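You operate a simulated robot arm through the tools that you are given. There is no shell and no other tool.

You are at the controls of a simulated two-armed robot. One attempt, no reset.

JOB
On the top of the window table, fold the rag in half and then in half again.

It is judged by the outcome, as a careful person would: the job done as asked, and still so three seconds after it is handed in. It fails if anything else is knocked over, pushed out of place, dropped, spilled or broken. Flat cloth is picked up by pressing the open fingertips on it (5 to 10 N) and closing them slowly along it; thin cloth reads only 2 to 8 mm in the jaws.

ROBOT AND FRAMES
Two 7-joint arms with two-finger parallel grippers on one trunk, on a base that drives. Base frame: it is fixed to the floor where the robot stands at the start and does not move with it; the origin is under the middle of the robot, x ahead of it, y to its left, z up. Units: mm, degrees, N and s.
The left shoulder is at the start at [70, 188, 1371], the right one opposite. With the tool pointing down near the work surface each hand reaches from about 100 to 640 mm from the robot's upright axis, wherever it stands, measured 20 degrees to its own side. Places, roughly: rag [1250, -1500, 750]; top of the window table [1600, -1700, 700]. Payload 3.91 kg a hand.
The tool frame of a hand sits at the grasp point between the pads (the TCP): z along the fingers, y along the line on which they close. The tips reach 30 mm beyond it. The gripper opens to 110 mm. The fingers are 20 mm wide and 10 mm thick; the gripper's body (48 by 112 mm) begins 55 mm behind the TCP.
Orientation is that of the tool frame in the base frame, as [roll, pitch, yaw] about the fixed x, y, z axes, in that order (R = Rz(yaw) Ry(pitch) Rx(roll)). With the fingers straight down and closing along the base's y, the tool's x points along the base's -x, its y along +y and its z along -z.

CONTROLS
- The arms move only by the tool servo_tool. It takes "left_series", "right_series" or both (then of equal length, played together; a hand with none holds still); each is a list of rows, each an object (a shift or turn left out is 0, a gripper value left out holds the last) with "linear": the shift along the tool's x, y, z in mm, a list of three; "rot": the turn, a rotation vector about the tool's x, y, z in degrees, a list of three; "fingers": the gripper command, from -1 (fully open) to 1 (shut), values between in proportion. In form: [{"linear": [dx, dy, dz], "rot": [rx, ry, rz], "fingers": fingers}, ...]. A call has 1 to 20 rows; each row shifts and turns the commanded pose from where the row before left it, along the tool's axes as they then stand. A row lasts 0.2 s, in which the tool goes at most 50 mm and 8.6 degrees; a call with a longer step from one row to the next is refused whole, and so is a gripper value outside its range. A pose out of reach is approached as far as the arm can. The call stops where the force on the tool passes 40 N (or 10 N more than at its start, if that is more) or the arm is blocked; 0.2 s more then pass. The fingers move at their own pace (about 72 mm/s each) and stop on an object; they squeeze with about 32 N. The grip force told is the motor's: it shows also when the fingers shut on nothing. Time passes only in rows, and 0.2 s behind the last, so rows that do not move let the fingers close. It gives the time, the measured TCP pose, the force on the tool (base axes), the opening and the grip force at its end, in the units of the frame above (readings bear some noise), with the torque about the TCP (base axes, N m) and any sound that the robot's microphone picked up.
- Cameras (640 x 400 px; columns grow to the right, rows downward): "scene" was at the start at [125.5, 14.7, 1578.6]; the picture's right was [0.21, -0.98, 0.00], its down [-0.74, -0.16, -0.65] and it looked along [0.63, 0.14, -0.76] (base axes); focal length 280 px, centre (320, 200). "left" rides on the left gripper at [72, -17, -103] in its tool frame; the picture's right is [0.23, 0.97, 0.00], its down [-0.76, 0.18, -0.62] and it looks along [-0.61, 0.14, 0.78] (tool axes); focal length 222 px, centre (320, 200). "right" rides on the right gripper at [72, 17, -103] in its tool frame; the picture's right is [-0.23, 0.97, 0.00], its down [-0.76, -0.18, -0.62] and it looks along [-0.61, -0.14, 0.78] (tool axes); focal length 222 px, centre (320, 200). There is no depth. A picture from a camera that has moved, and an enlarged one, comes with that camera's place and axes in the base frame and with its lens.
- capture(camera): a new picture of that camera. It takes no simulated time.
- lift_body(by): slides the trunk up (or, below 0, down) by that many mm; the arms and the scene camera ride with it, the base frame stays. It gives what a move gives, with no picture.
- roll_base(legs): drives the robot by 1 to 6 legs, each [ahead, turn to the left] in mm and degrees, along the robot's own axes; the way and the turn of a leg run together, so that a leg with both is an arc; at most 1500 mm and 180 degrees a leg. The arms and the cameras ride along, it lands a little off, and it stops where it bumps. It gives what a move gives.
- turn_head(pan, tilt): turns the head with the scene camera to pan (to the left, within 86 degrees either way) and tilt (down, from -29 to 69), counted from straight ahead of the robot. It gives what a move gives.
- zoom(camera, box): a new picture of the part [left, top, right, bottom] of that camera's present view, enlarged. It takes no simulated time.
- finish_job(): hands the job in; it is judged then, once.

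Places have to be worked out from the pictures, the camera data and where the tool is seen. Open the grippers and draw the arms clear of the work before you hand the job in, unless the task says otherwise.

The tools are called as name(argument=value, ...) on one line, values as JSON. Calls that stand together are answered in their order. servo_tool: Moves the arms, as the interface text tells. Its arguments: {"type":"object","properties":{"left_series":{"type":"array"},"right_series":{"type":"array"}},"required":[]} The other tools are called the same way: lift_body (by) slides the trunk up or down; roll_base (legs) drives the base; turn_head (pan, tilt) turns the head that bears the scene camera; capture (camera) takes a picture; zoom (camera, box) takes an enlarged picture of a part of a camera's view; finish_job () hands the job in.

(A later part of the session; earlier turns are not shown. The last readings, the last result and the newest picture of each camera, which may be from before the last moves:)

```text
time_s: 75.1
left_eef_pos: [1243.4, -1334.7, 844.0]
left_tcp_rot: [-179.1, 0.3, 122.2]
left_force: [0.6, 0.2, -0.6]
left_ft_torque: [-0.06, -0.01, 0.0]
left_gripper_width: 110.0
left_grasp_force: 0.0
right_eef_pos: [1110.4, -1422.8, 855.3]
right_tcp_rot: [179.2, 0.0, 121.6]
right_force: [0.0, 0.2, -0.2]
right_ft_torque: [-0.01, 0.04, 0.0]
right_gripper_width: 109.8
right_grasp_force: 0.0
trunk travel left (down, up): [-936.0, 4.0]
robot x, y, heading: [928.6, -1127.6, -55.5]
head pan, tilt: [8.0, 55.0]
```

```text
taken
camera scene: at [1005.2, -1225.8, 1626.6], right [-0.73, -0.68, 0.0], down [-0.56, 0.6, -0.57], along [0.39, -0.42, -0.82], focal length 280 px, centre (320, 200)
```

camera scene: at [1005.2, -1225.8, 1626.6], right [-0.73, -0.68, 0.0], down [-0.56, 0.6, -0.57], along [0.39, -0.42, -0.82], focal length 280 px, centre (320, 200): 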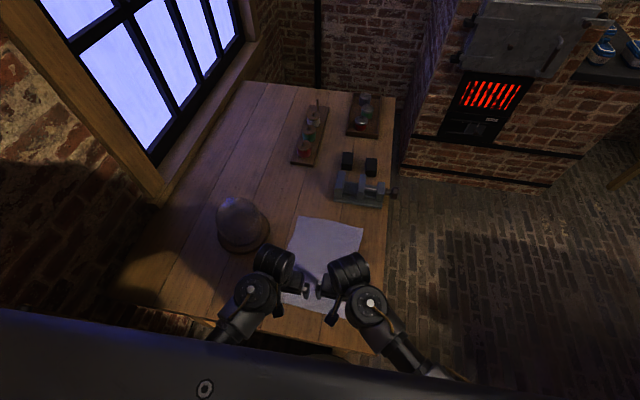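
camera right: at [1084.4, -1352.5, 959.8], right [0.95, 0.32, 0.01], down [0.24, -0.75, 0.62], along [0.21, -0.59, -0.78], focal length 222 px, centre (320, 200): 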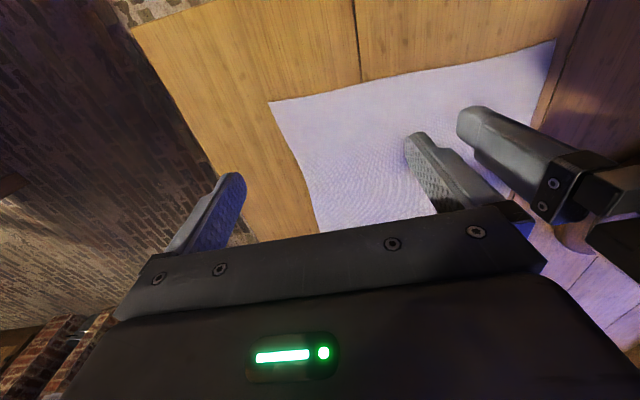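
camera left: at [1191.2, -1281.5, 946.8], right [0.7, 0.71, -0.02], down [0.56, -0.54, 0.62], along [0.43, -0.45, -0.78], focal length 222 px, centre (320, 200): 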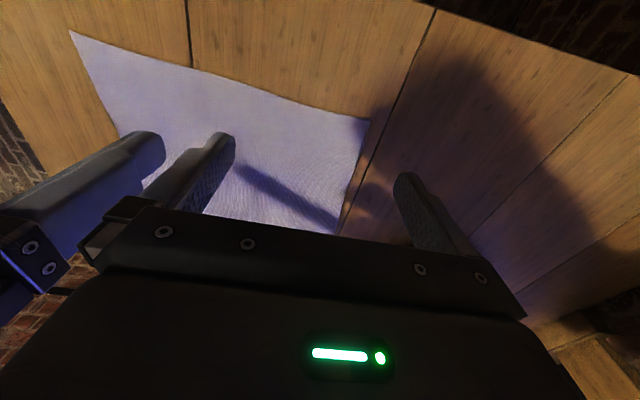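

The wrist cameras agree that the near corners are at about (1270,-1301) and (1060,-1421) with the cloth near z 742. I set the jaws to 50 mm, nudge the right hand back 12 mm, and descend close to the cloth.

servo_tool(left_series=[{"linear": [0, 0, 5], "fingers": 0.09}, {"linear": [0, 0, 10]}, {"linear": [0, 0, 12]}, {"linear": [0, 0, 12]}, {"linear": [0, 0, 10]}, {"linear": [0, 0, 8]}, {"linear": [0, 0, 5]}, {"linear": [0, 0, 0]}], right_series=[{"linear": [3, 0, 6], "fingers": 0.09}, {"linear": [4, 0, 12]}, {"linear": [3, 0, 14]}, {"linear": [2, 0, 14]}, {"linear": [0, 0, 12]}, {"linear": [0, 0, 9]}, {"linear": [0, 0, 6]}, {"linear": [0, 0, 0]}])

capture(camera="right")

capture(camera="left")

```text
time_s: 76.9
left_eef_pos: [1242.9, -1335.6, 782.0]
left_tcp_rot: [-179.1, 0.3, 122.2]
left_force: [-0.3, 0.1, 0.4]
left_ft_torque: [-0.02, 0.0, 0.03]
left_gripper_width: 50.1
left_grasp_force: 0.0
right_eef_pos: [1104.4, -1411.6, 782.0]
right_tcp_rot: [179.3, 0.1, 121.6]
right_force: [0.5, -0.1, 0.5]
right_ft_torque: [-0.02, 0.01, 0.02]
right_gripper_width: 50.1
right_grasp_force: 0.0
trunk travel left (down, up): [-936.0, 4.0]
robot x, y, heading: [923.7, -1129.7, -55.4]
head pan, tilt: [8.0, 55.0]
```

```text
taken
camera right: at [1079.0, -1341.6, 886.7], right [0.95, 0.32, 0.01], down [0.24, -0.75, 0.62], along [0.21, -0.59, -0.78], focal length 222 px, centre (320, 200)
```

right: 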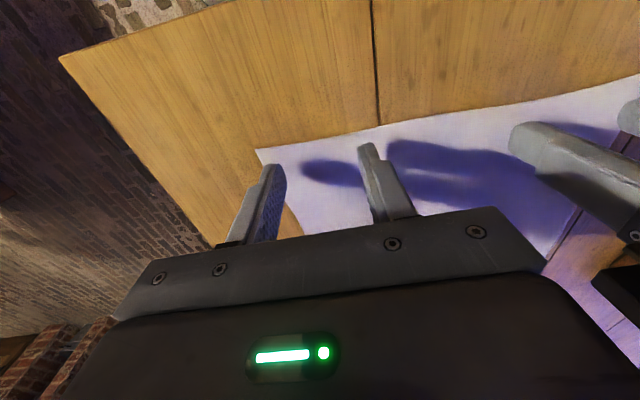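

```text
taken
camera left: at [1191.1, -1282.3, 884.8], right [0.7, 0.71, -0.02], down [0.56, -0.54, 0.62], along [0.44, -0.45, -0.78], focal length 222 px, centre (320, 200)
```

left: 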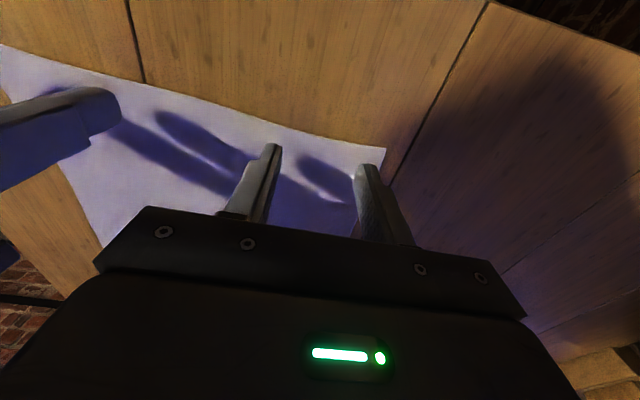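

Both pairs of fingertips hover just inside the near corners. I descend in small steps to feel the table through the cloth.

servo_tool(left_series=[{"linear": [0, 0, 2]}, {"linear": [0, 0, 2]}, {"linear": [0, 0, 2]}, {"linear": [0, 0, 1]}, {"linear": [0, 0, 1]}, {"linear": [0, 0, 0]}], right_series=[{"linear": [0, 0, 2]}, {"linear": [0, 0, 2]}, {"linear": [0, 0, 2]}, {"linear": [0, 0, 1]}, {"linear": [0, 0, 1]}, {"linear": [0, 0, 0]}])

```text
time_s: 78.3
left_eef_pos: [1243.5, -1337.0, 773.7]
left_tcp_rot: [-179.1, 0.4, 122.2]
left_force: [0.2, 0.1, 0.3]
left_ft_torque: [-0.02, -0.02, 0.0]
left_gripper_width: 50.0
left_grasp_force: 0.2
right_eef_pos: [1105.1, -1411.2, 774.1]
right_tcp_rot: [179.1, 0.1, 121.7]
right_force: [-0.4, -0.1, 0.5]
right_ft_torque: [0.01, -0.03, 0.0]
right_gripper_width: 50.3
right_grasp_force: 0.0
trunk travel left (down, up): [-936.0, 4.0]
robot x, y, heading: [928.5, -1128.9, -55.1]
head pan, tilt: [8.0, 55.0]
```

No contact yet at 774. I go on in 1 mm steps.

servo_tool(left_series=[{"linear": [0, 0, 1]}, {"linear": [0, 0, 1]}, {"linear": [0, 0, 1]}, {"linear": [0, 0, 0]}], right_series=[{"linear": [0, 0, 1]}, {"linear": [0, 0, 1]}, {"linear": [0, 0, 1]}, {"linear": [0, 0, 0]}])

```text
time_s: 79.3
left_eef_pos: [1243.0, -1336.9, 771.4]
left_tcp_rot: [-179.1, 0.4, 122.2]
left_force: [-0.5, 1.0, 15.0]
left_ft_torque: [0.33, -0.38, 0.03]
left_gripper_width: 50.3
left_grasp_force: 0.3
right_eef_pos: [1104.8, -1410.3, 772.6]
right_tcp_rot: [179.2, 0.0, 121.6]
right_force: [0.4, -0.2, 2.2]
right_ft_torque: [-0.06, 0.03, 0.0]
right_gripper_width: 50.3
right_grasp_force: 0.0
trunk travel left (down, up): [-936.0, 4.0]
robot x, y, heading: [928.3, -1128.2, -55.3]
head pan, tilt: [8.0, 55.0]
```

Contact: the left presses 15 N and the right 2 N, so the table's top is at z 742. I even out the slight roll of both hands and trim the heights to get about 7 N each.

servo_tool(left_series=[{"linear": [0, 0, -0.7], "rot": [-0.9, 0, 0]}, {"linear": [0, 0, 0]}, {"linear": [0, 0, 0]}], right_series=[{"linear": [0, 0, 0.4], "rot": [0.8, 0, 0]}, {"linear": [0, 0, 0]}, {"linear": [0, 0, 0]}])

```text
time_s: 80.1
left_eef_pos: [1243.0, -1336.2, 771.7]
left_tcp_rot: [180.0, 0.3, 122.2]
left_force: [-1.4, -4.0, 7.2]
left_ft_torque: [-0.06, 0.08, 0.0]
left_gripper_width: 50.3
left_grasp_force: 0.3
right_eef_pos: [1104.6, -1410.2, 771.2]
right_tcp_rot: [-180.0, 0.0, 121.6]
right_force: [1.5, 2.0, 4.8]
right_ft_torque: [0.0, -0.01, 0.0]
right_gripper_width: 50.1
right_grasp_force: 0.1
trunk travel left (down, up): [-936.0, 4.0]
robot x, y, heading: [931.2, -1126.0, -55.2]
head pan, tilt: [8.0, 55.0]
```

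Now 7 N and 5 N with both tips flat. I close both grippers slowly along the cloth.

servo_tool(left_series=[{"fingers": 0.15}, {"fingers": 0.21}, {"fingers": 0.27}, {"fingers": 0.33}, {"fingers": 0.39}, {"fingers": 0.45}, {"fingers": 0.51}, {"fingers": 0.57}, {"fingers": 0.63}, {"fingers": 0.69}, {"fingers": 0.75}, {"fingers": 0.81}, {"fingers": 0.87}, {"fingers": 0.93}, {"fingers": 1.0}, {"fingers": 1.0}, {"fingers": 1.0}], right_series=[{"linear": [0, 0, 0.2], "fingers": 0.15}, {"fingers": 0.21}, {"fingers": 0.27}, {"fingers": 0.33}, {"fingers": 0.39}, {"fingers": 0.45}, {"fingers": 0.51}, {"fingers": 0.57}, {"fingers": 0.63}, {"fingers": 0.69}, {"fingers": 0.75}, {"fingers": 0.81}, {"fingers": 0.87}, {"fingers": 0.93}, {"fingers": 1.0}, {"fingers": 1.0}, {"fingers": 1.0}])

capture(camera="right")

capture(camera="left")

```text
time_s: 83.7
left_eef_pos: [1242.2, -1335.6, 771.9]
left_tcp_rot: [179.9, 0.4, 122.2]
left_force: [-9.2, -6.1, 6.0]
left_ft_torque: [-0.1, 0.31, 0.03]
left_gripper_width: 6.1
left_grasp_force: 31.6
right_eef_pos: [1106.2, -1411.2, 771.3]
right_tcp_rot: [179.9, 0.1, 121.6]
right_force: [8.9, 5.8, 5.2]
right_ft_torque: [0.16, -0.28, 0.03]
right_gripper_width: 2.2
right_grasp_force: 32.3
trunk travel left (down, up): [-936.0, 4.0]
robot x, y, heading: [926.7, -1127.5, -55.1]
head pan, tilt: [8.0, 55.0]
```

```text
taken
camera right: at [1080.7, -1340.0, 875.4], right [0.95, 0.32, 0.0], down [0.25, -0.74, 0.62], along [0.2, -0.59, -0.78], focal length 222 px, centre (320, 200)
```

right: 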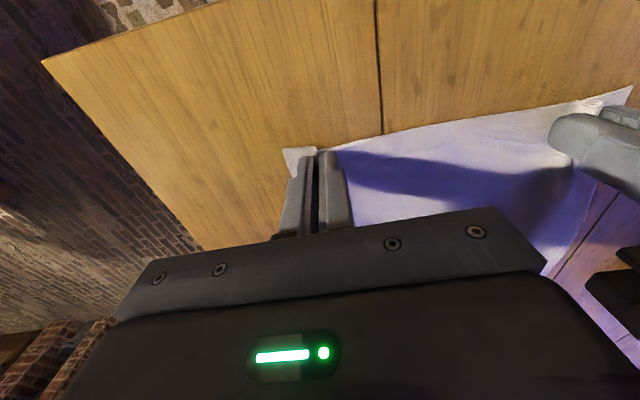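

```text
taken
camera left: at [1189.0, -1282.9, 874.1], right [0.7, 0.71, 0.0], down [0.55, -0.55, 0.63], along [0.45, -0.44, -0.78], focal length 222 px, centre (320, 200)
```

left: 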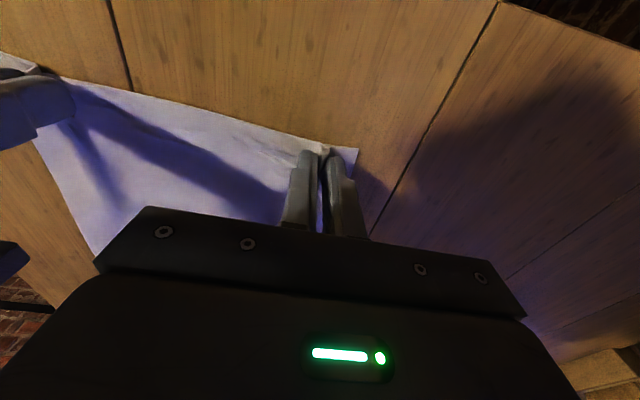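

Both jaws hold cloth (6.1 and 2.2 mm). I lift 4 mm, ease the sideways tension, and slide the rag 70 mm toward me.

servo_tool(left_series=[{"linear": [0, -1, -2]}, {"linear": [2, -1, -2]}, {"linear": [5, 0, 0]}, {"linear": [7, 0, 0]}, {"linear": [8, 0, 0]}, {"linear": [8, 0, 0]}, {"linear": [8, 0, 0]}, {"linear": [8, 0, 0]}, {"linear": [8, 0, 0]}, {"linear": [8, 0, 0]}, {"linear": [5, 0, 0]}, {"linear": [3, 0, 0]}, {"linear": [0, 0, 0]}], right_series=[{"linear": [0, 1, -2]}, {"linear": [2, 1, -2]}, {"linear": [5, 0, 0]}, {"linear": [7, 0, 0]}, {"linear": [8, 0, 0]}, {"linear": [8, 0, 0]}, {"linear": [8, 0, 0]}, {"linear": [8, 0, 0]}, {"linear": [8, 0, 0]}, {"linear": [8, 0, 0]}, {"linear": [5, 0, 0]}, {"linear": [3, 0, 0]}, {"linear": [0, 0, 0]}])

capture(camera="scene")

capture(camera="right")

```text
time_s: 86.5
left_eef_pos: [1203.7, -1278.2, 775.0]
left_tcp_rot: [-180.0, 0.3, 122.3]
left_force: [-3.0, -2.1, 0.4]
left_ft_torque: [-0.03, 0.1, 0.06]
left_gripper_width: 5.7
left_grasp_force: 31.9
right_eef_pos: [1070.5, -1350.3, 775.1]
right_tcp_rot: [-179.9, 0.1, 121.7]
right_force: [3.1, 0.9, 0.0]
right_ft_torque: [0.03, -0.09, -0.01]
right_gripper_width: 2.0
right_grasp_force: 32.0
trunk travel left (down, up): [-936.0, 4.0]
robot x, y, heading: [927.1, -1130.1, -55.3]
head pan, tilt: [8.0, 55.0]
```

```text
taken
camera scene: at [1005.2, -1225.6, 1626.6], right [-0.73, -0.68, 0.0], down [-0.56, 0.6, -0.57], along [0.39, -0.42, -0.82], focal length 280 px, centre (320, 200)
```

scene: 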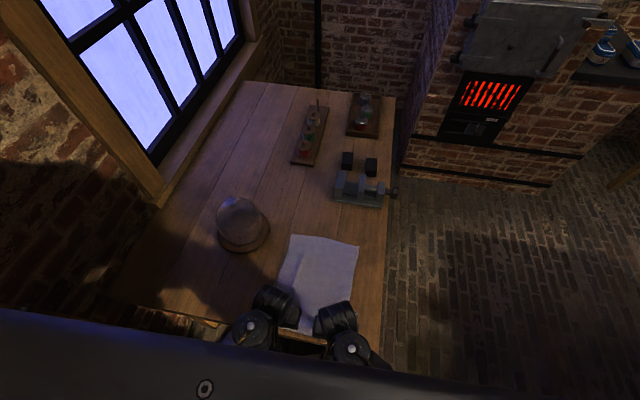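

```text
taken
camera right: at [1045.3, -1280.1, 878.8], right [0.95, 0.32, 0.0], down [0.25, -0.74, 0.62], along [0.2, -0.59, -0.78], focal length 222 px, centre (320, 200)
```

right: 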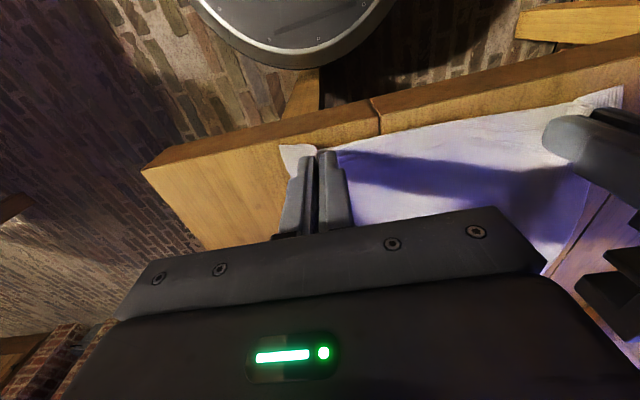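

The rag slid cleanly toward me. I open both grippers, lift away, and move the hands up so I can measure the rag again.

servo_tool(left_series=[{"fingers": 0.8}, {"fingers": 0.6}, {"fingers": 0.4}, {"fingers": 0.3}, {"linear": [0, 0, -3]}, {"linear": [0, 0, -10]}, {"linear": [0, 0, -20]}, {"linear": [0, 0, -20]}, {"linear": [0, 0, -20]}, {"linear": [0, 0, -10]}, {"linear": [0, 0, 0]}], right_series=[{"fingers": 0.8}, {"fingers": 0.6}, {"fingers": 0.4}, {"fingers": 0.3}, {"linear": [0, 0, -3]}, {"linear": [0, 0, -10]}, {"linear": [0, 0, -20]}, {"linear": [0, 0, -20]}, {"linear": [0, 0, -20]}, {"linear": [0, 0, -10]}, {"linear": [0, 0, 0]}])

capture(camera="scene")

capture(camera="right")

capture(camera="left")

```text
time_s: 88.9
left_eef_pos: [1203.1, -1278.5, 858.6]
left_tcp_rot: [180.0, 0.2, 122.2]
left_force: [1.1, 0.3, 0.1]
left_ft_torque: [0.02, 0.02, 0.01]
left_gripper_width: 38.6
left_grasp_force: 0.1
right_eef_pos: [1070.4, -1350.2, 859.1]
right_tcp_rot: [-179.9, 0.1, 121.6]
right_force: [-0.6, -0.2, 0.1]
right_ft_torque: [0.02, -0.01, 0.0]
right_gripper_width: 38.4
right_grasp_force: 0.1
trunk travel left (down, up): [-936.0, 4.0]
robot x, y, heading: [925.5, -1128.0, -55.3]
head pan, tilt: [8.0, 55.0]
```

```text
taken
camera scene: at [1005.2, -1225.5, 1626.6], right [-0.73, -0.68, 0.0], down [-0.56, 0.6, -0.57], along [0.39, -0.42, -0.82], focal length 280 px, centre (320, 200)
```

scene: 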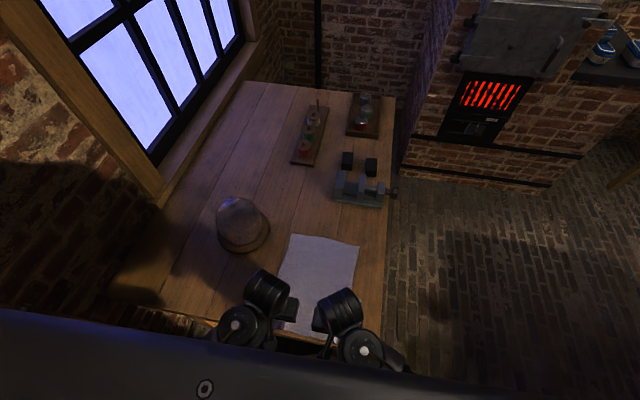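

```text
taken
camera right: at [1045.6, -1280.3, 961.9], right [0.95, 0.32, 0.0], down [0.25, -0.74, 0.62], along [0.2, -0.59, -0.78], focal length 222 px, centre (320, 200)
```

right: 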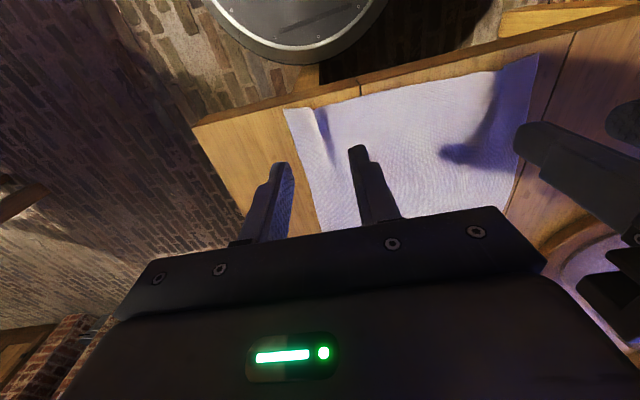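

```text
taken
camera left: at [1150.1, -1224.9, 961.1], right [0.7, 0.71, 0.0], down [0.55, -0.55, 0.63], along [0.45, -0.44, -0.78], focal length 222 px, centre (320, 200)
```

left: 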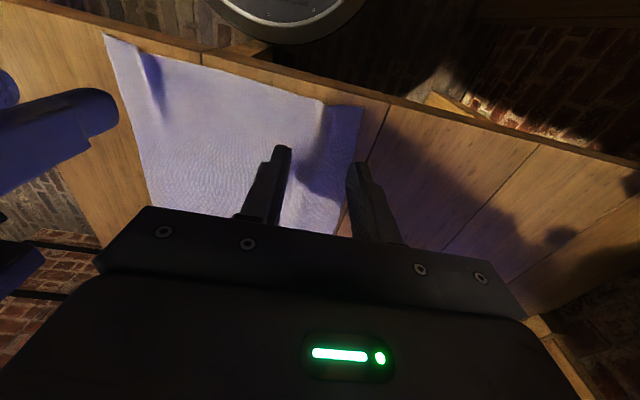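

The rag now lies about 17 mm inside the table end, flat apart from two small ridges, and its far corners compute to (1400,-1504) and (1196,-1629), about 600 and 570 mm from my axis. I move both hands forward over the far edge at a safe height.

servo_tool(left_series=[{"linear": [-8, 0, 2], "fingers": 0.09}, {"linear": [-16, 0, 4]}, {"linear": [-24, 1, 4]}, {"linear": [-28, 1, 4]}, {"linear": [-30, 1, 4]}, {"linear": [-30, 1, 4]}, {"linear": [-30, 1, 4]}, {"linear": [-30, 1, 4]}, {"linear": [-28, 1, 4]}, {"linear": [-24, 1, 2]}, {"linear": [-18, 1, 1]}, {"linear": [-10, 0, 0]}, {"linear": [-4, 0, 0]}, {"linear": [0, 0, 0]}], right_series=[{"linear": [-8, 0, 2], "fingers": 0.09}, {"linear": [-16, 0, 4]}, {"linear": [-24, 0, 4]}, {"linear": [-29, 0, 4]}, {"linear": [-31, 0, 4]}, {"linear": [-31, 0, 4]}, {"linear": [-31, 0, 4]}, {"linear": [-31, 0, 4]}, {"linear": [-29, 0, 4]}, {"linear": [-25, 0, 2]}, {"linear": [-19, 0, 1]}, {"linear": [-11, 0, 0]}, {"linear": [-4, 0, 0]}, {"linear": [0, 0, 0]}])

capture(camera="right")

capture(camera="left")

capture(camera="scene")

```text
time_s: 91.9
left_eef_pos: [1360.1, -1509.8, 823.7]
left_tcp_rot: [-180.0, 0.3, 122.0]
left_force: [-0.1, 0.6, 0.6]
left_ft_torque: [0.0, -0.01, -0.03]
left_gripper_width: 49.9
left_grasp_force: 0.1
right_eef_pos: [1206.4, -1612.5, 816.7]
right_tcp_rot: [-178.8, 0.1, 120.8]
right_force: [-0.3, -0.3, -0.3]
right_ft_torque: [-0.01, -0.01, 0.01]
right_gripper_width: 50.0
right_grasp_force: 0.0
trunk travel left (down, up): [-936.0, 4.0]
robot x, y, heading: [928.7, -1132.5, -55.1]
head pan, tilt: [8.0, 55.0]
```

```text
taken
camera right: at [1185.2, -1539.7, 920.4], right [0.95, 0.3, -0.02], down [0.25, -0.74, 0.63], along [0.18, -0.61, -0.78], focal length 222 px, centre (320, 200)
```

right: 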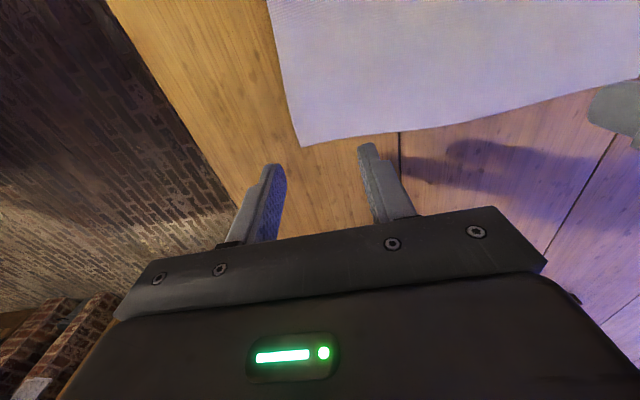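

```text
taken
camera left: at [1307.2, -1457.2, 925.4], right [0.7, 0.71, 0.0], down [0.55, -0.55, 0.63], along [0.45, -0.44, -0.78], focal length 222 px, centre (320, 200)
```

left: 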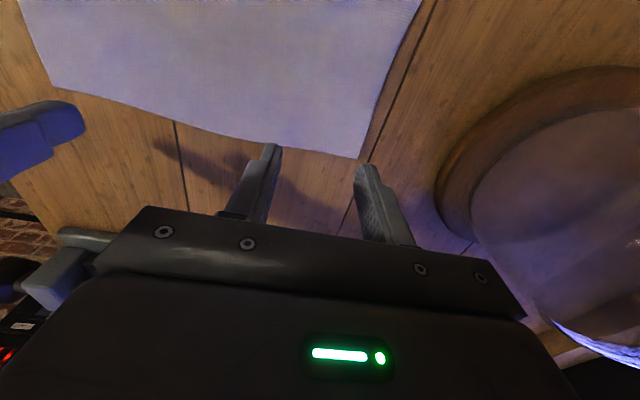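

```text
taken
camera scene: at [1004.9, -1225.8, 1626.6], right [-0.73, -0.68, 0.0], down [-0.56, 0.6, -0.57], along [0.39, -0.42, -0.82], focal length 280 px, centre (320, 200)
```

scene: 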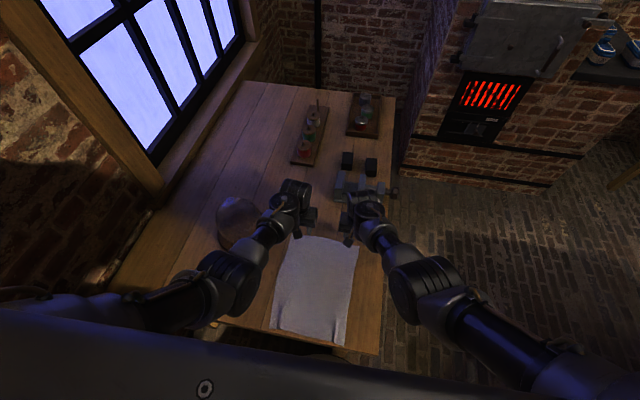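

The left hand reached its place, but the right fell about 20 mm short, which suggests the arms are near full stretch with the trunk this high. I raise both hands 40 mm to see whether the right one then comes to its target.

servo_tool(left_series=[{"linear": [0, 0, -10]}, {"linear": [0, 0, -15]}, {"linear": [0, 0, -15]}, {"linear": [0, 0, 0]}], right_series=[{"linear": [0, 0, -10]}, {"linear": [0, 0, -15]}, {"linear": [0, 0, -15]}, {"linear": [0, 0, 0]}])

```text
time_s: 92.9
left_eef_pos: [1359.9, -1509.6, 862.1]
left_tcp_rot: [180.0, 0.3, 122.2]
left_force: [-0.1, 1.1, 0.5]
left_ft_torque: [0.0, 0.03, -0.01]
left_gripper_width: 50.1
left_grasp_force: 0.1
right_eef_pos: [1217.5, -1618.6, 868.9]
right_tcp_rot: [-179.2, 1.3, 120.8]
right_force: [0.4, -0.4, 0.0]
right_ft_torque: [0.01, 0.02, -0.02]
right_gripper_width: 50.0
right_grasp_force: 0.0
trunk travel left (down, up): [-936.0, 4.0]
robot x, y, heading: [925.4, -1128.0, -55.2]
head pan, tilt: [8.0, 55.0]
```

The right hand still drifts outward, so it dislikes reaching across my centre line. I draw both hands back 160 mm, turn the base about 6° left so that both hands have an even reach, and try again.

servo_tool(left_series=[{"linear": [8, 0, 0]}, {"linear": [18, 0, 0]}, {"linear": [26, 0, 0]}, {"linear": [30, 0, 0]}, {"linear": [30, 0, 0]}, {"linear": [26, 0, 0]}, {"linear": [15, 0, 0]}, {"linear": [7, 0, 0]}, {"linear": [0, 0, 0]}], right_series=[{"linear": [8, 0, 0]}, {"linear": [18, 0, 0]}, {"linear": [26, 0, 0]}, {"linear": [30, 0, 0]}, {"linear": [30, 0, 0]}, {"linear": [26, 0, 0]}, {"linear": [15, 0, 0]}, {"linear": [7, 0, 0]}, {"linear": [0, 0, 0]}])

roll_base(legs=[[0, 6]])

capture(camera="scene")

```text
time_s: 94.9
left_eef_pos: [1274.9, -1374.3, 861.4]
left_tcp_rot: [-179.9, 0.2, 122.2]
left_force: [-0.3, 0.4, -0.2]
left_ft_torque: [0.01, -0.03, 0.02]
left_gripper_width: 50.1
left_grasp_force: 0.1
right_eef_pos: [1137.6, -1460.7, 860.6]
right_tcp_rot: [180.0, 0.0, 121.6]
right_force: [0.4, -0.3, -0.5]
right_ft_torque: [-0.02, 0.02, 0.03]
right_gripper_width: 50.1
right_grasp_force: 0.1
trunk travel left (down, up): [-936.0, 4.0]
robot x, y, heading: [931.8, -1128.0, -55.3]
head pan, tilt: [8.0, 55.0]
```

```text
time_s: 95.8
left_eef_pos: [1297.6, -1338.4, 862.4]
left_tcp_rot: [-180.0, 0.3, 128.2]
left_force: [0.4, 0.2, 0.7]
left_ft_torque: [0.0, -0.04, 0.01]
left_gripper_width: 50.0
left_grasp_force: 0.2
right_eef_pos: [1168.7, -1436.2, 861.8]
right_tcp_rot: [179.9, 0.0, 127.6]
right_force: [-0.2, -0.7, 0.6]
right_ft_torque: [0.02, -0.01, 0.0]
right_gripper_width: 50.3
right_grasp_force: 0.0
trunk travel left (down, up): [-936.0, 4.0]
robot x, y, heading: [929.6, -1129.1, -49.3]
head pan, tilt: [8.0, 55.0]
```

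```text
taken
camera scene: at [1013.7, -1217.9, 1626.6], right [-0.66, -0.75, 0.0], down [-0.62, 0.54, -0.57], along [0.43, -0.38, -0.82], focal length 280 px, centre (320, 200)
```

scene: 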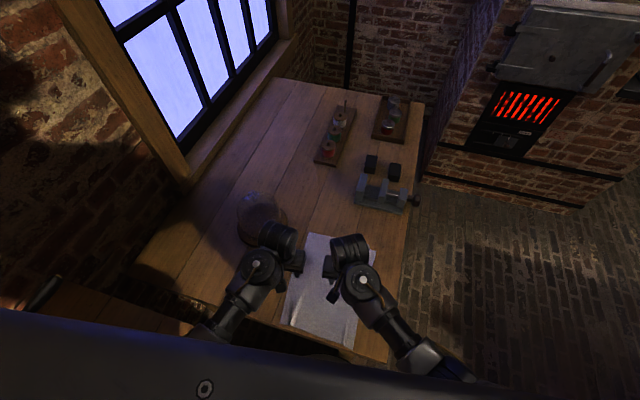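

Heading is now -49°, so both hands must be yawed back 6° and moved over the far edge again. I do that now, descending to 824.

servo_tool(left_series=[{"rot": [0, 0, 2]}, {"rot": [0, 0, 4]}, {"linear": [-8, -3, 2]}, {"linear": [-17, -5, 4]}, {"linear": [-24, -6, 5]}, {"linear": [-28, -6, 6]}, {"linear": [-28, -6, 6]}, {"linear": [-28, -5, 6]}, {"linear": [-22, -4, 5]}, {"linear": [-14, -2, 4]}, {"linear": [-8, 0, 0]}, {"linear": [0, 0, 0]}], right_series=[{"rot": [0, 0, 2]}, {"rot": [0, 0, 4]}, {"linear": [-8, -3, 2]}, {"linear": [-15, -5, 4]}, {"linear": [-22, -6, 5]}, {"linear": [-26, -6, 6]}, {"linear": [-26, -7, 6]}, {"linear": [-24, -6, 6]}, {"linear": [-20, -4, 5]}, {"linear": [-13, -2, 4]}, {"linear": [-7, 0, 0]}, {"linear": [0, 0, 0]}])

capture(camera="right")

capture(camera="left")

```text
time_s: 98.4
left_eef_pos: [1361.0, -1507.2, 825.3]
left_tcp_rot: [-180.0, 0.4, 122.0]
left_force: [0.7, 0.0, 0.4]
left_ft_torque: [0.0, -0.02, 0.01]
left_gripper_width: 49.9
left_grasp_force: 0.1
right_eef_pos: [1222.2, -1594.5, 824.1]
right_tcp_rot: [-180.0, 0.1, 121.6]
right_force: [-1.2, -0.5, -0.7]
right_ft_torque: [0.03, 0.01, 0.04]
right_gripper_width: 50.3
right_grasp_force: 0.0
trunk travel left (down, up): [-936.0, 4.0]
robot x, y, heading: [924.5, -1131.7, -49.1]
head pan, tilt: [8.0, 55.0]
```

```text
taken
camera right: at [1198.3, -1523.1, 927.5], right [0.95, 0.32, 0.0], down [0.25, -0.74, 0.62], along [0.2, -0.59, -0.78], focal length 222 px, centre (320, 200)
```

right: 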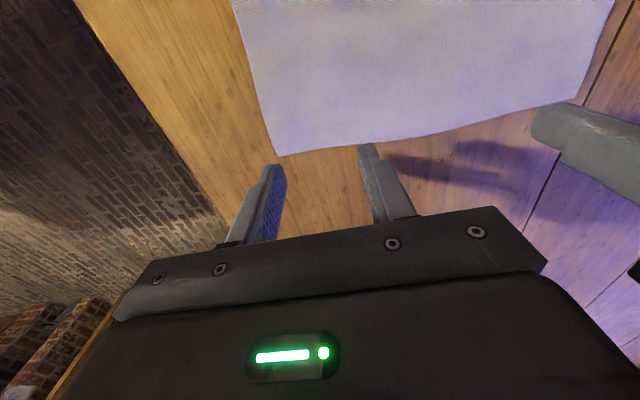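

```text
taken
camera left: at [1308.8, -1453.6, 927.4], right [0.7, 0.71, 0.0], down [0.55, -0.55, 0.63], along [0.45, -0.44, -0.78], focal length 222 px, centre (320, 200)
```

left: 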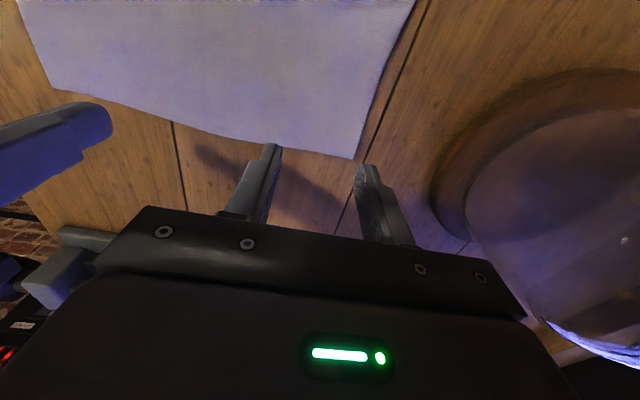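

Both hands now sit over the far corners as planned. I shift the right one 4 mm inward and descend to just above contact.

servo_tool(left_series=[{"linear": [0, 0, 6]}, {"linear": [0, 0, 10]}, {"linear": [0, 0, 10]}, {"linear": [0, 0, 10]}, {"linear": [0, 0, 8]}, {"linear": [0, 0, 4]}, {"linear": [0, 0, 2]}, {"linear": [0, 0, 0]}], right_series=[{"linear": [2, 0, 6]}, {"linear": [2, 0, 10]}, {"linear": [0, 0, 10]}, {"linear": [0, 0, 10]}, {"linear": [0, 0, 8]}, {"linear": [0, 0, 4]}, {"linear": [0, 0, 1]}, {"linear": [0, 0, 0]}])

capture(camera="right")

capture(camera="left")

```text
time_s: 100.2
left_eef_pos: [1360.3, -1497.6, 781.8]
left_tcp_rot: [180.0, 0.4, 122.1]
left_force: [-0.4, -0.1, 0.7]
left_ft_torque: [0.01, 0.02, -0.04]
left_gripper_width: 50.3
left_grasp_force: 0.0
left hand out of reach, approached as far as the arm can: row 5
right_eef_pos: [1220.1, -1590.8, 774.6]
right_tcp_rot: [180.0, 0.1, 121.6]
right_force: [0.2, 0.3, 0.4]
right_ft_torque: [0.01, 0.03, -0.01]
right_gripper_width: 50.1
right_grasp_force: 0.1
trunk travel left (down, up): [-936.0, 4.0]
robot x, y, heading: [922.4, -1130.1, -49.1]
head pan, tilt: [8.0, 55.0]
```

```text
taken
camera right: at [1195.4, -1519.4, 878.3], right [0.95, 0.32, 0.0], down [0.25, -0.74, 0.62], along [0.2, -0.59, -0.78], focal length 222 px, centre (320, 200)
```

right: 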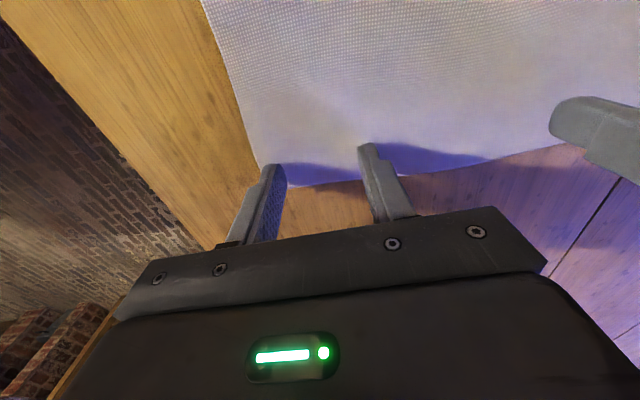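

```text
taken
camera left: at [1307.5, -1444.6, 884.0], right [0.7, 0.71, 0.0], down [0.55, -0.55, 0.63], along [0.45, -0.44, -0.78], focal length 222 px, centre (320, 200)
```

left: 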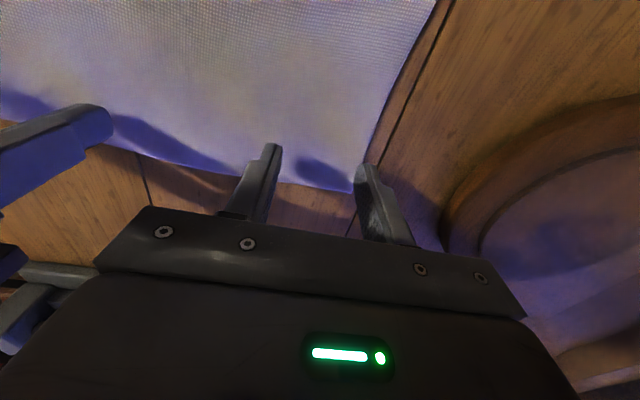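

The left arm is at its stretch limit with the trunk this high. I raise both hands 75 mm and lower the trunk 60 mm to bring the shoulders closer to the work.

servo_tool(left_series=[{"linear": [0, 0, -5]}, {"linear": [0, 0, -15]}, {"linear": [0, 0, -20]}, {"linear": [0, 0, -20]}, {"linear": [0, 0, -15]}, {"linear": [0, 0, 0]}], right_series=[{"linear": [0, 0, -5]}, {"linear": [0, 0, -15]}, {"linear": [0, 0, -20]}, {"linear": [0, 0, -20]}, {"linear": [0, 0, -15]}, {"linear": [0, 0, 0]}])

lift_body(by=-50)

```text
time_s: 101.8
left_eef_pos: [1432.3, -1470.2, 859.2]
left_tcp_rot: [175.8, 1.5, 125.8]
left_force: [-0.4, -0.8, -1.0]
left_ft_torque: [0.0, 0.01, -0.03]
left_gripper_width: 50.0
left_grasp_force: 0.1
left hand out of reach, approached as far as the arm can: row 2
right_eef_pos: [1220.4, -1589.2, 849.3]
right_tcp_rot: [180.0, 0.0, 121.5]
right_force: [-0.4, 0.1, -0.7]
right_ft_torque: [0.03, -0.02, -0.01]
right_gripper_width: 50.2
right_grasp_force: 0.0
trunk travel left (down, up): [-936.0, 4.0]
robot x, y, heading: [925.0, -1131.2, -49.0]
head pan, tilt: [8.0, 55.0]
stopped in row 6 (left hand): the arm was blocked; the commanded pose is now the measured one
```

```text
time_s: 102.8
left_eef_pos: [1432.0, -1471.4, 808.6]
left_tcp_rot: [175.8, 1.4, 125.8]
left_force: [0.7, 0.7, 0.4]
left_ft_torque: [-0.01, 0.04, -0.02]
left_gripper_width: 50.2
left_grasp_force: 0.0
right_eef_pos: [1218.9, -1587.9, 797.8]
right_tcp_rot: [-180.0, 0.0, 121.6]
right_force: [-0.4, 0.4, -0.3]
right_ft_torque: [0.02, 0.02, 0.0]
right_gripper_width: 50.2
right_grasp_force: 0.0
trunk travel left (down, up): [-886.0, 54.0]
robot x, y, heading: [927.1, -1130.1, -49.1]
head pan, tilt: [8.0, 55.0]
```

The left hand swung 70 mm toward the glass dome instead of going straight up. I look at once before moving anything.

capture(camera="left")

capture(camera="scene")

```text
taken
camera left: at [1368.0, -1423.9, 908.9], right [0.65, 0.75, 0.07], down [0.54, -0.53, 0.65], along [0.53, -0.39, -0.75], focal length 222 px, centre (320, 200)
```

left: 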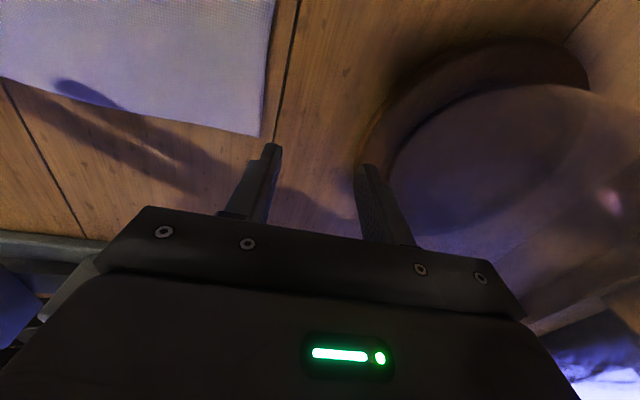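

```text
taken
camera scene: at [1014.4, -1217.0, 1576.7], right [-0.66, -0.75, 0.0], down [-0.62, 0.54, -0.57], along [0.43, -0.38, -0.82], focal length 280 px, centre (320, 200)
```

scene: 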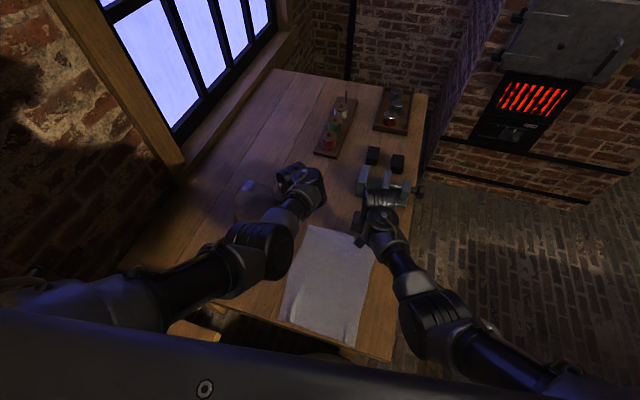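

The dome base still works out at the same place, and the left finger is only millimetres from it in plan, but not pressing. I move the left hand sideways, away from the dome, in small steps.

servo_tool(left_series=[{"linear": [0, -3, 0]}, {"linear": [0, -5, 0]}, {"linear": [0, -6, 0]}, {"linear": [0, -6, 0]}, {"linear": [0, 0, 0]}])

capture(camera="left")

```text
time_s: 104.0
left_eef_pos: [1427.3, -1476.3, 806.1]
left_tcp_rot: [175.0, 1.5, 126.3]
left_force: [-0.4, -0.1, -0.5]
left_ft_torque: [0.01, 0.02, 0.01]
left_gripper_width: 50.0
left_grasp_force: 0.1
right_eef_pos: [1219.1, -1589.4, 799.3]
right_tcp_rot: [180.0, 0.0, 121.5]
right_force: [-0.4, 0.0, -0.1]
right_ft_torque: [0.05, -0.02, 0.01]
right_gripper_width: 50.2
right_grasp_force: 0.1
trunk travel left (down, up): [-886.0, 54.0]
robot x, y, heading: [925.1, -1128.8, -49.2]
head pan, tilt: [8.0, 55.0]
```

```text
taken
camera left: at [1361.6, -1430.7, 906.2], right [0.65, 0.76, 0.08], down [0.54, -0.53, 0.66], along [0.54, -0.38, -0.75], focal length 222 px, centre (320, 200)
```

left: 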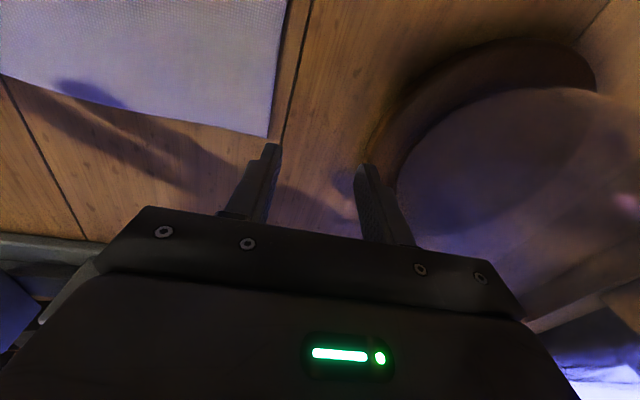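

The arm follows sluggishly sideways here. I try a diagonal retreat, away from the dome and back toward me, in small steps.

servo_tool(left_series=[{"linear": [3, -5, 0]}, {"linear": [5, -8, 0]}, {"linear": [5, -8, 0]}, {"linear": [5, -8, 0]}, {"linear": [0, 0, 0]}])

capture(camera="left")

```text
time_s: 105.4
left_eef_pos: [1438.3, -1465.8, 812.3]
left_tcp_rot: [172.6, 2.9, 128.5]
left_force: [0.8, 0.8, -0.6]
left_ft_torque: [0.0, 0.01, -0.01]
left_gripper_width: 50.0
left_grasp_force: 0.1
right_eef_pos: [1219.5, -1589.3, 799.1]
right_tcp_rot: [-180.0, 0.0, 121.6]
right_force: [0.2, -0.4, -0.5]
right_ft_torque: [0.02, 0.02, 0.0]
right_gripper_width: 50.1
right_grasp_force: 0.0
trunk travel left (down, up): [-886.0, 54.0]
robot x, y, heading: [927.5, -1129.4, -49.3]
head pan, tilt: [8.0, 55.0]
stopped in row 5 (left hand): the arm was blocked; the commanded pose is now the measured one
```

```text
taken
camera left: at [1366.8, -1423.6, 909.5], right [0.61, 0.78, 0.11], down [0.53, -0.51, 0.68], along [0.59, -0.36, -0.73], focal length 222 px, centre (320, 200)
```

left: 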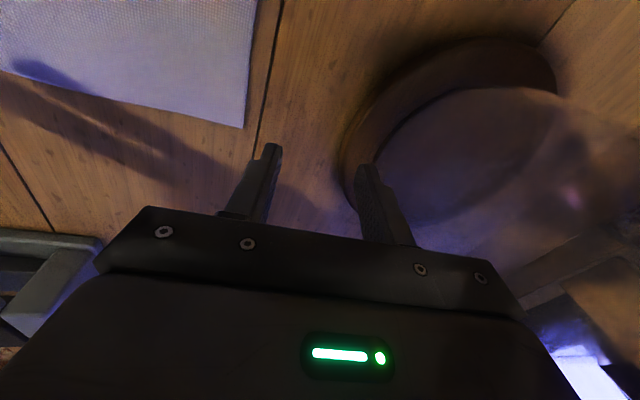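

The arm has run into a joint limit and drifts toward the dome on hand commands, so I swing it clear with the base instead: turning right 4° carries the left hand straight away from the dome.

roll_base(legs=[[0, -4]])

capture(camera="left")

capture(camera="scene")

```text
time_s: 106.2
left_eef_pos: [1412.9, -1499.4, 812.1]
left_tcp_rot: [172.7, 2.8, 124.4]
left_force: [-0.4, -0.2, 0.2]
left_ft_torque: [-0.02, 0.01, 0.0]
left_gripper_width: 50.1
left_grasp_force: 0.0
right_eef_pos: [1187.3, -1608.0, 798.7]
right_tcp_rot: [-179.8, -0.1, 117.7]
right_force: [-0.4, 0.4, 0.6]
right_ft_torque: [-0.02, 0.0, 0.0]
right_gripper_width: 50.0
right_grasp_force: 0.1
trunk travel left (down, up): [-886.0, 54.0]
robot x, y, heading: [927.5, -1132.5, -53.0]
head pan, tilt: [8.0, 55.0]
```

```text
taken
camera left: at [1345.4, -1452.4, 908.9], right [0.66, 0.74, 0.11], down [0.49, -0.55, 0.68], along [0.56, -0.4, -0.73], focal length 222 px, centre (320, 200)
```

left: 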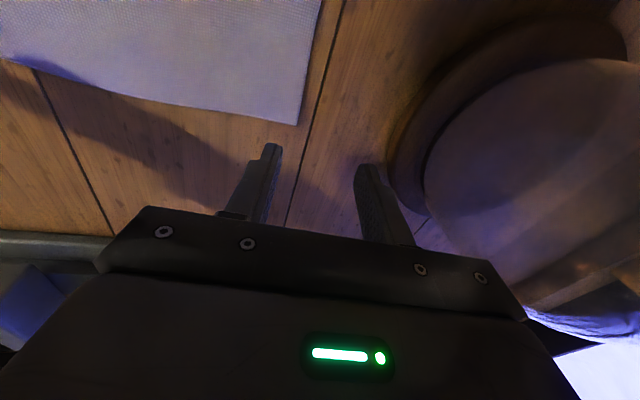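

```text
taken
camera scene: at [1010.3, -1221.8, 1576.6], right [-0.71, -0.71, 0.0], down [-0.58, 0.58, -0.57], along [0.4, -0.41, -0.82], focal length 280 px, centre (320, 200)
```

scene: 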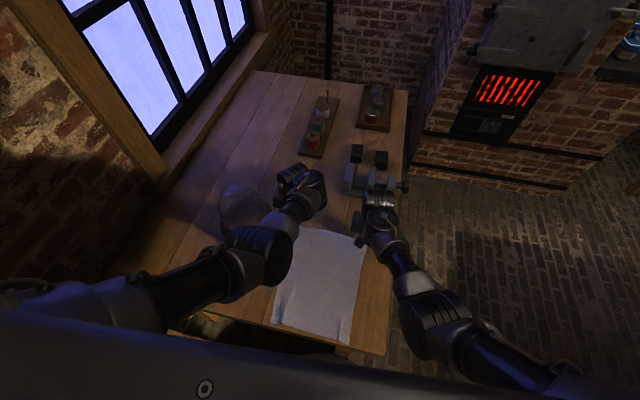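

The left hand is now about 40 mm farther from the dome, which has not moved. I back the base 130 mm to take both hands well clear before sorting the left arm out.

roll_base(legs=[[-130, 0]])

servo_tool(left_series=[{"linear": [5, 0, 0]}, {"linear": [10, 0, 0]}, {"linear": [15, 0, 0]}, {"linear": [15, 0, 0]}, {"linear": [10, 0, 0]}, {"linear": [0, 0, 0]}])

capture(camera="scene")

```text
time_s: 107.5
left_eef_pos: [1336.6, -1396.1, 812.4]
left_tcp_rot: [172.6, 2.8, 124.7]
left_force: [0.0, 0.7, 0.1]
left_ft_torque: [-0.01, 0.0, 0.03]
left_gripper_width: 50.2
left_grasp_force: 0.1
right_eef_pos: [1109.7, -1504.6, 798.4]
right_tcp_rot: [180.0, -0.1, 117.7]
right_force: [-0.6, 0.1, 0.9]
right_ft_torque: [-0.01, 0.0, 0.02]
right_gripper_width: 50.3
right_grasp_force: 0.0
trunk travel left (down, up): [-886.0, 54.0]
robot x, y, heading: [851.0, -1027.7, -52.9]
head pan, tilt: [8.0, 55.0]
```

```text
time_s: 109.1
left_eef_pos: [1344.5, -1350.0, 824.5]
left_tcp_rot: [170.6, 4.8, 125.9]
left_force: [-0.3, -0.3, -0.5]
left_ft_torque: [-0.01, 0.02, -0.01]
left_gripper_width: 50.2
left_grasp_force: 0.0
right_eef_pos: [1109.6, -1504.5, 800.1]
right_tcp_rot: [180.0, 0.0, 117.7]
right_force: [-0.5, -0.7, 0.5]
right_ft_torque: [-0.01, -0.02, -0.02]
right_gripper_width: 50.2
right_grasp_force: 0.0
trunk travel left (down, up): [-886.0, 54.0]
robot x, y, heading: [850.9, -1025.1, -53.0]
head pan, tilt: [8.0, 55.0]
stopped in row 6 (left hand): the arm was blocked; the commanded pose is now the measured one
```

```text
taken
camera scene: at [931.5, -1119.6, 1576.6], right [-0.71, -0.71, 0.0], down [-0.58, 0.58, -0.57], along [0.4, -0.41, -0.82], focal length 280 px, centre (320, 200)
```

scene: 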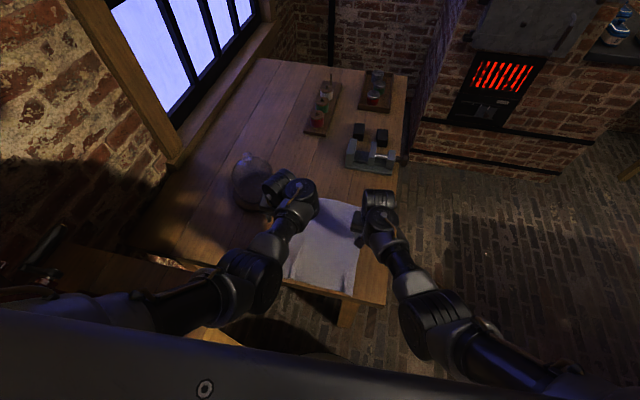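

The left arm still creeps outward instead of following, so some joint is against its stop. It is well clear of everything here, so I test small moves: first restoring its roll and raising it.

servo_tool(left_series=[{"linear": [0, 0, -5], "rot": [2, 0, 0]}, {"linear": [0, 0, -8], "rot": [2, 0, 0]}, {"linear": [0, 0, -8], "rot": [2, 0, 0]}, {"linear": [0, 0, 0]}])

```text
time_s: 110.1
left_eef_pos: [1335.3, -1352.8, 845.8]
left_tcp_rot: [177.0, 4.8, 125.8]
left_force: [0.3, 0.5, -0.1]
left_ft_torque: [0.02, -0.02, -0.01]
left_gripper_width: 50.1
left_grasp_force: 0.2
right_eef_pos: [1109.7, -1504.9, 799.8]
right_tcp_rot: [-180.0, 0.0, 117.8]
right_force: [0.3, -0.2, 0.2]
right_ft_torque: [-0.01, 0.03, 0.01]
right_gripper_width: 50.1
right_grasp_force: 0.0
trunk travel left (down, up): [-886.0, 54.0]
robot x, y, heading: [849.1, -1028.6, -53.1]
head pan, tilt: [8.0, 55.0]
```

That followed well. Next I finish the roll correction and try moving it right and back gently.

servo_tool(left_series=[{"linear": [0, 0, -5], "rot": [3, 0, 0]}, {"linear": [3, -3, 0]}, {"linear": [6, -6, 0]}, {"linear": [8, -8, 0]}, {"linear": [8, -8, 0]}, {"linear": [0, 0, 0]}])

```text
time_s: 111.5
left_eef_pos: [1301.5, -1345.2, 848.4]
left_tcp_rot: [180.0, 4.8, 125.8]
left_force: [-0.5, 0.2, 0.0]
left_ft_torque: [0.01, -0.01, -0.02]
left_gripper_width: 50.1
left_grasp_force: 0.1
right_eef_pos: [1110.2, -1505.4, 799.3]
right_tcp_rot: [-180.0, 0.1, 117.8]
right_force: [-0.4, 0.3, 0.7]
right_ft_torque: [0.0, 0.01, 0.0]
right_gripper_width: 50.2
right_grasp_force: 0.0
trunk travel left (down, up): [-886.0, 54.0]
robot x, y, heading: [850.6, -1027.2, -53.1]
head pan, tilt: [8.0, 55.0]
```

The left arm follows properly again. I draw both hands in to about 400 mm ahead with a slight forward tilt and raise them, ready to lower the trunk.

servo_tool(left_series=[{"linear": [6, -2, -2]}, {"linear": [12, -5, -2]}, {"linear": [18, -6, -2]}, {"linear": [20, -7, -2]}, {"linear": [20, -7, -2]}, {"linear": [20, -6, -2]}, {"linear": [16, -5, 0]}, {"linear": [9, -2, 0]}, {"linear": [4, 0, 0]}, {"linear": [0, 0, 0]}], right_series=[{"linear": [6, 0, -4], "rot": [0, -2, 0]}, {"linear": [14, 0, -6], "rot": [0, -2, 0]}, {"linear": [20, 0, -8], "rot": [0, -1, 0]}, {"linear": [22, 0, -9]}, {"linear": [22, 0, -9]}, {"linear": [22, 0, -9]}, {"linear": [18, 0, -8]}, {"linear": [10, 0, -5]}, {"linear": [5, 0, -2]}, {"linear": [0, 0, 0]}])

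```text
time_s: 113.7
left_eef_pos: [1194.6, -1268.2, 848.5]
left_tcp_rot: [-180.0, 4.8, 125.9]
left_force: [-0.3, 0.1, -0.4]
left_ft_torque: [0.01, 0.0, 0.04]
left_gripper_width: 50.2
left_grasp_force: 0.1
right_eef_pos: [1043.0, -1378.3, 848.5]
right_tcp_rot: [180.0, 5.0, 117.7]
right_force: [-0.4, 0.1, 0.1]
right_ft_torque: [-0.01, 0.0, 0.02]
right_gripper_width: 50.1
right_grasp_force: 0.0
trunk travel left (down, up): [-886.0, 54.0]
robot x, y, heading: [850.0, -1026.6, -53.0]
head pan, tilt: [8.0, 55.0]
```

Both hands are at z 848. I lower the trunk 40 mm, then raise the hands 25 mm.

lift_body(by=-40)

servo_tool(left_series=[{"linear": [0, 0, -5]}, {"linear": [0, 0, -10]}, {"linear": [0, 0, -8]}, {"linear": [0, 0, -2]}, {"linear": [0, 0, 0]}], right_series=[{"linear": [0, 0, -5]}, {"linear": [0, 0, -10]}, {"linear": [0, 0, -8]}, {"linear": [0, 0, -2]}, {"linear": [0, 0, 0]}])

roll_base(legs=[[132, 0], [0, 4]])

capture(camera="scene")

```text
time_s: 114.5
left_eef_pos: [1198.3, -1267.6, 820.6]
left_tcp_rot: [178.8, 5.7, 126.0]
left_force: [0.2, 0.5, 0.7]
left_ft_torque: [-0.04, 0.01, -0.01]
left_gripper_width: 50.1
left_grasp_force: 0.0
right_eef_pos: [1037.8, -1378.3, 815.9]
right_tcp_rot: [179.4, 5.2, 117.6]
right_force: [0.5, -0.5, 0.5]
right_ft_torque: [0.03, -0.02, 0.02]
right_gripper_width: 50.3
right_grasp_force: 0.1
trunk travel left (down, up): [-846.0, 94.0]
robot x, y, heading: [850.2, -1026.5, -52.9]
head pan, tilt: [8.0, 55.0]
```

```text
time_s: 115.7
left_eef_pos: [1190.5, -1267.8, 841.5]
left_tcp_rot: [179.2, 5.2, 125.8]
left_force: [-0.3, 0.2, -1.0]
left_ft_torque: [-0.03, -0.02, -0.01]
left_gripper_width: 50.1
left_grasp_force: 0.0
right_eef_pos: [1037.2, -1378.6, 837.9]
right_tcp_rot: [179.5, 5.2, 117.7]
right_force: [-0.2, -0.2, 0.4]
right_ft_torque: [-0.03, 0.0, 0.02]
right_gripper_width: 50.0
right_grasp_force: 0.0
trunk travel left (down, up): [-846.0, 94.0]
robot x, y, heading: [851.6, -1027.9, -53.2]
head pan, tilt: [8.0, 55.0]
```

```text
time_s: 117.5
left_eef_pos: [1287.2, -1354.0, 837.6]
left_tcp_rot: [179.3, 4.9, 129.8]
left_force: [-0.7, 0.5, -0.1]
left_ft_torque: [0.01, 0.01, -0.01]
left_gripper_width: 50.1
left_grasp_force: 0.1
right_eef_pos: [1141.2, -1475.7, 832.8]
right_tcp_rot: [179.5, 4.9, 121.6]
right_force: [0.4, 0.2, 0.8]
right_ft_torque: [-0.01, 0.0, 0.01]
right_gripper_width: 50.4
right_grasp_force: 0.0
trunk travel left (down, up): [-846.0, 94.0]
robot x, y, heading: [930.5, -1131.6, -49.0]
head pan, tilt: [8.0, 55.0]
```

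```text
taken
camera scene: at [987.1, -1251.3, 1539.0], right [-0.66, -0.75, -0.03], down [-0.61, 0.55, -0.57], along [0.45, -0.36, -0.82], focal length 280 px, centre (320, 200)
```

scene: 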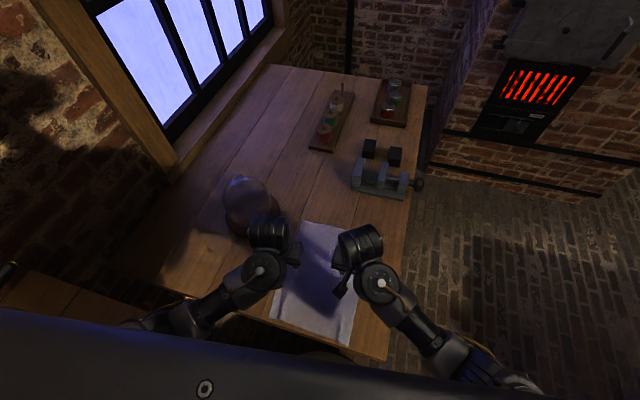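

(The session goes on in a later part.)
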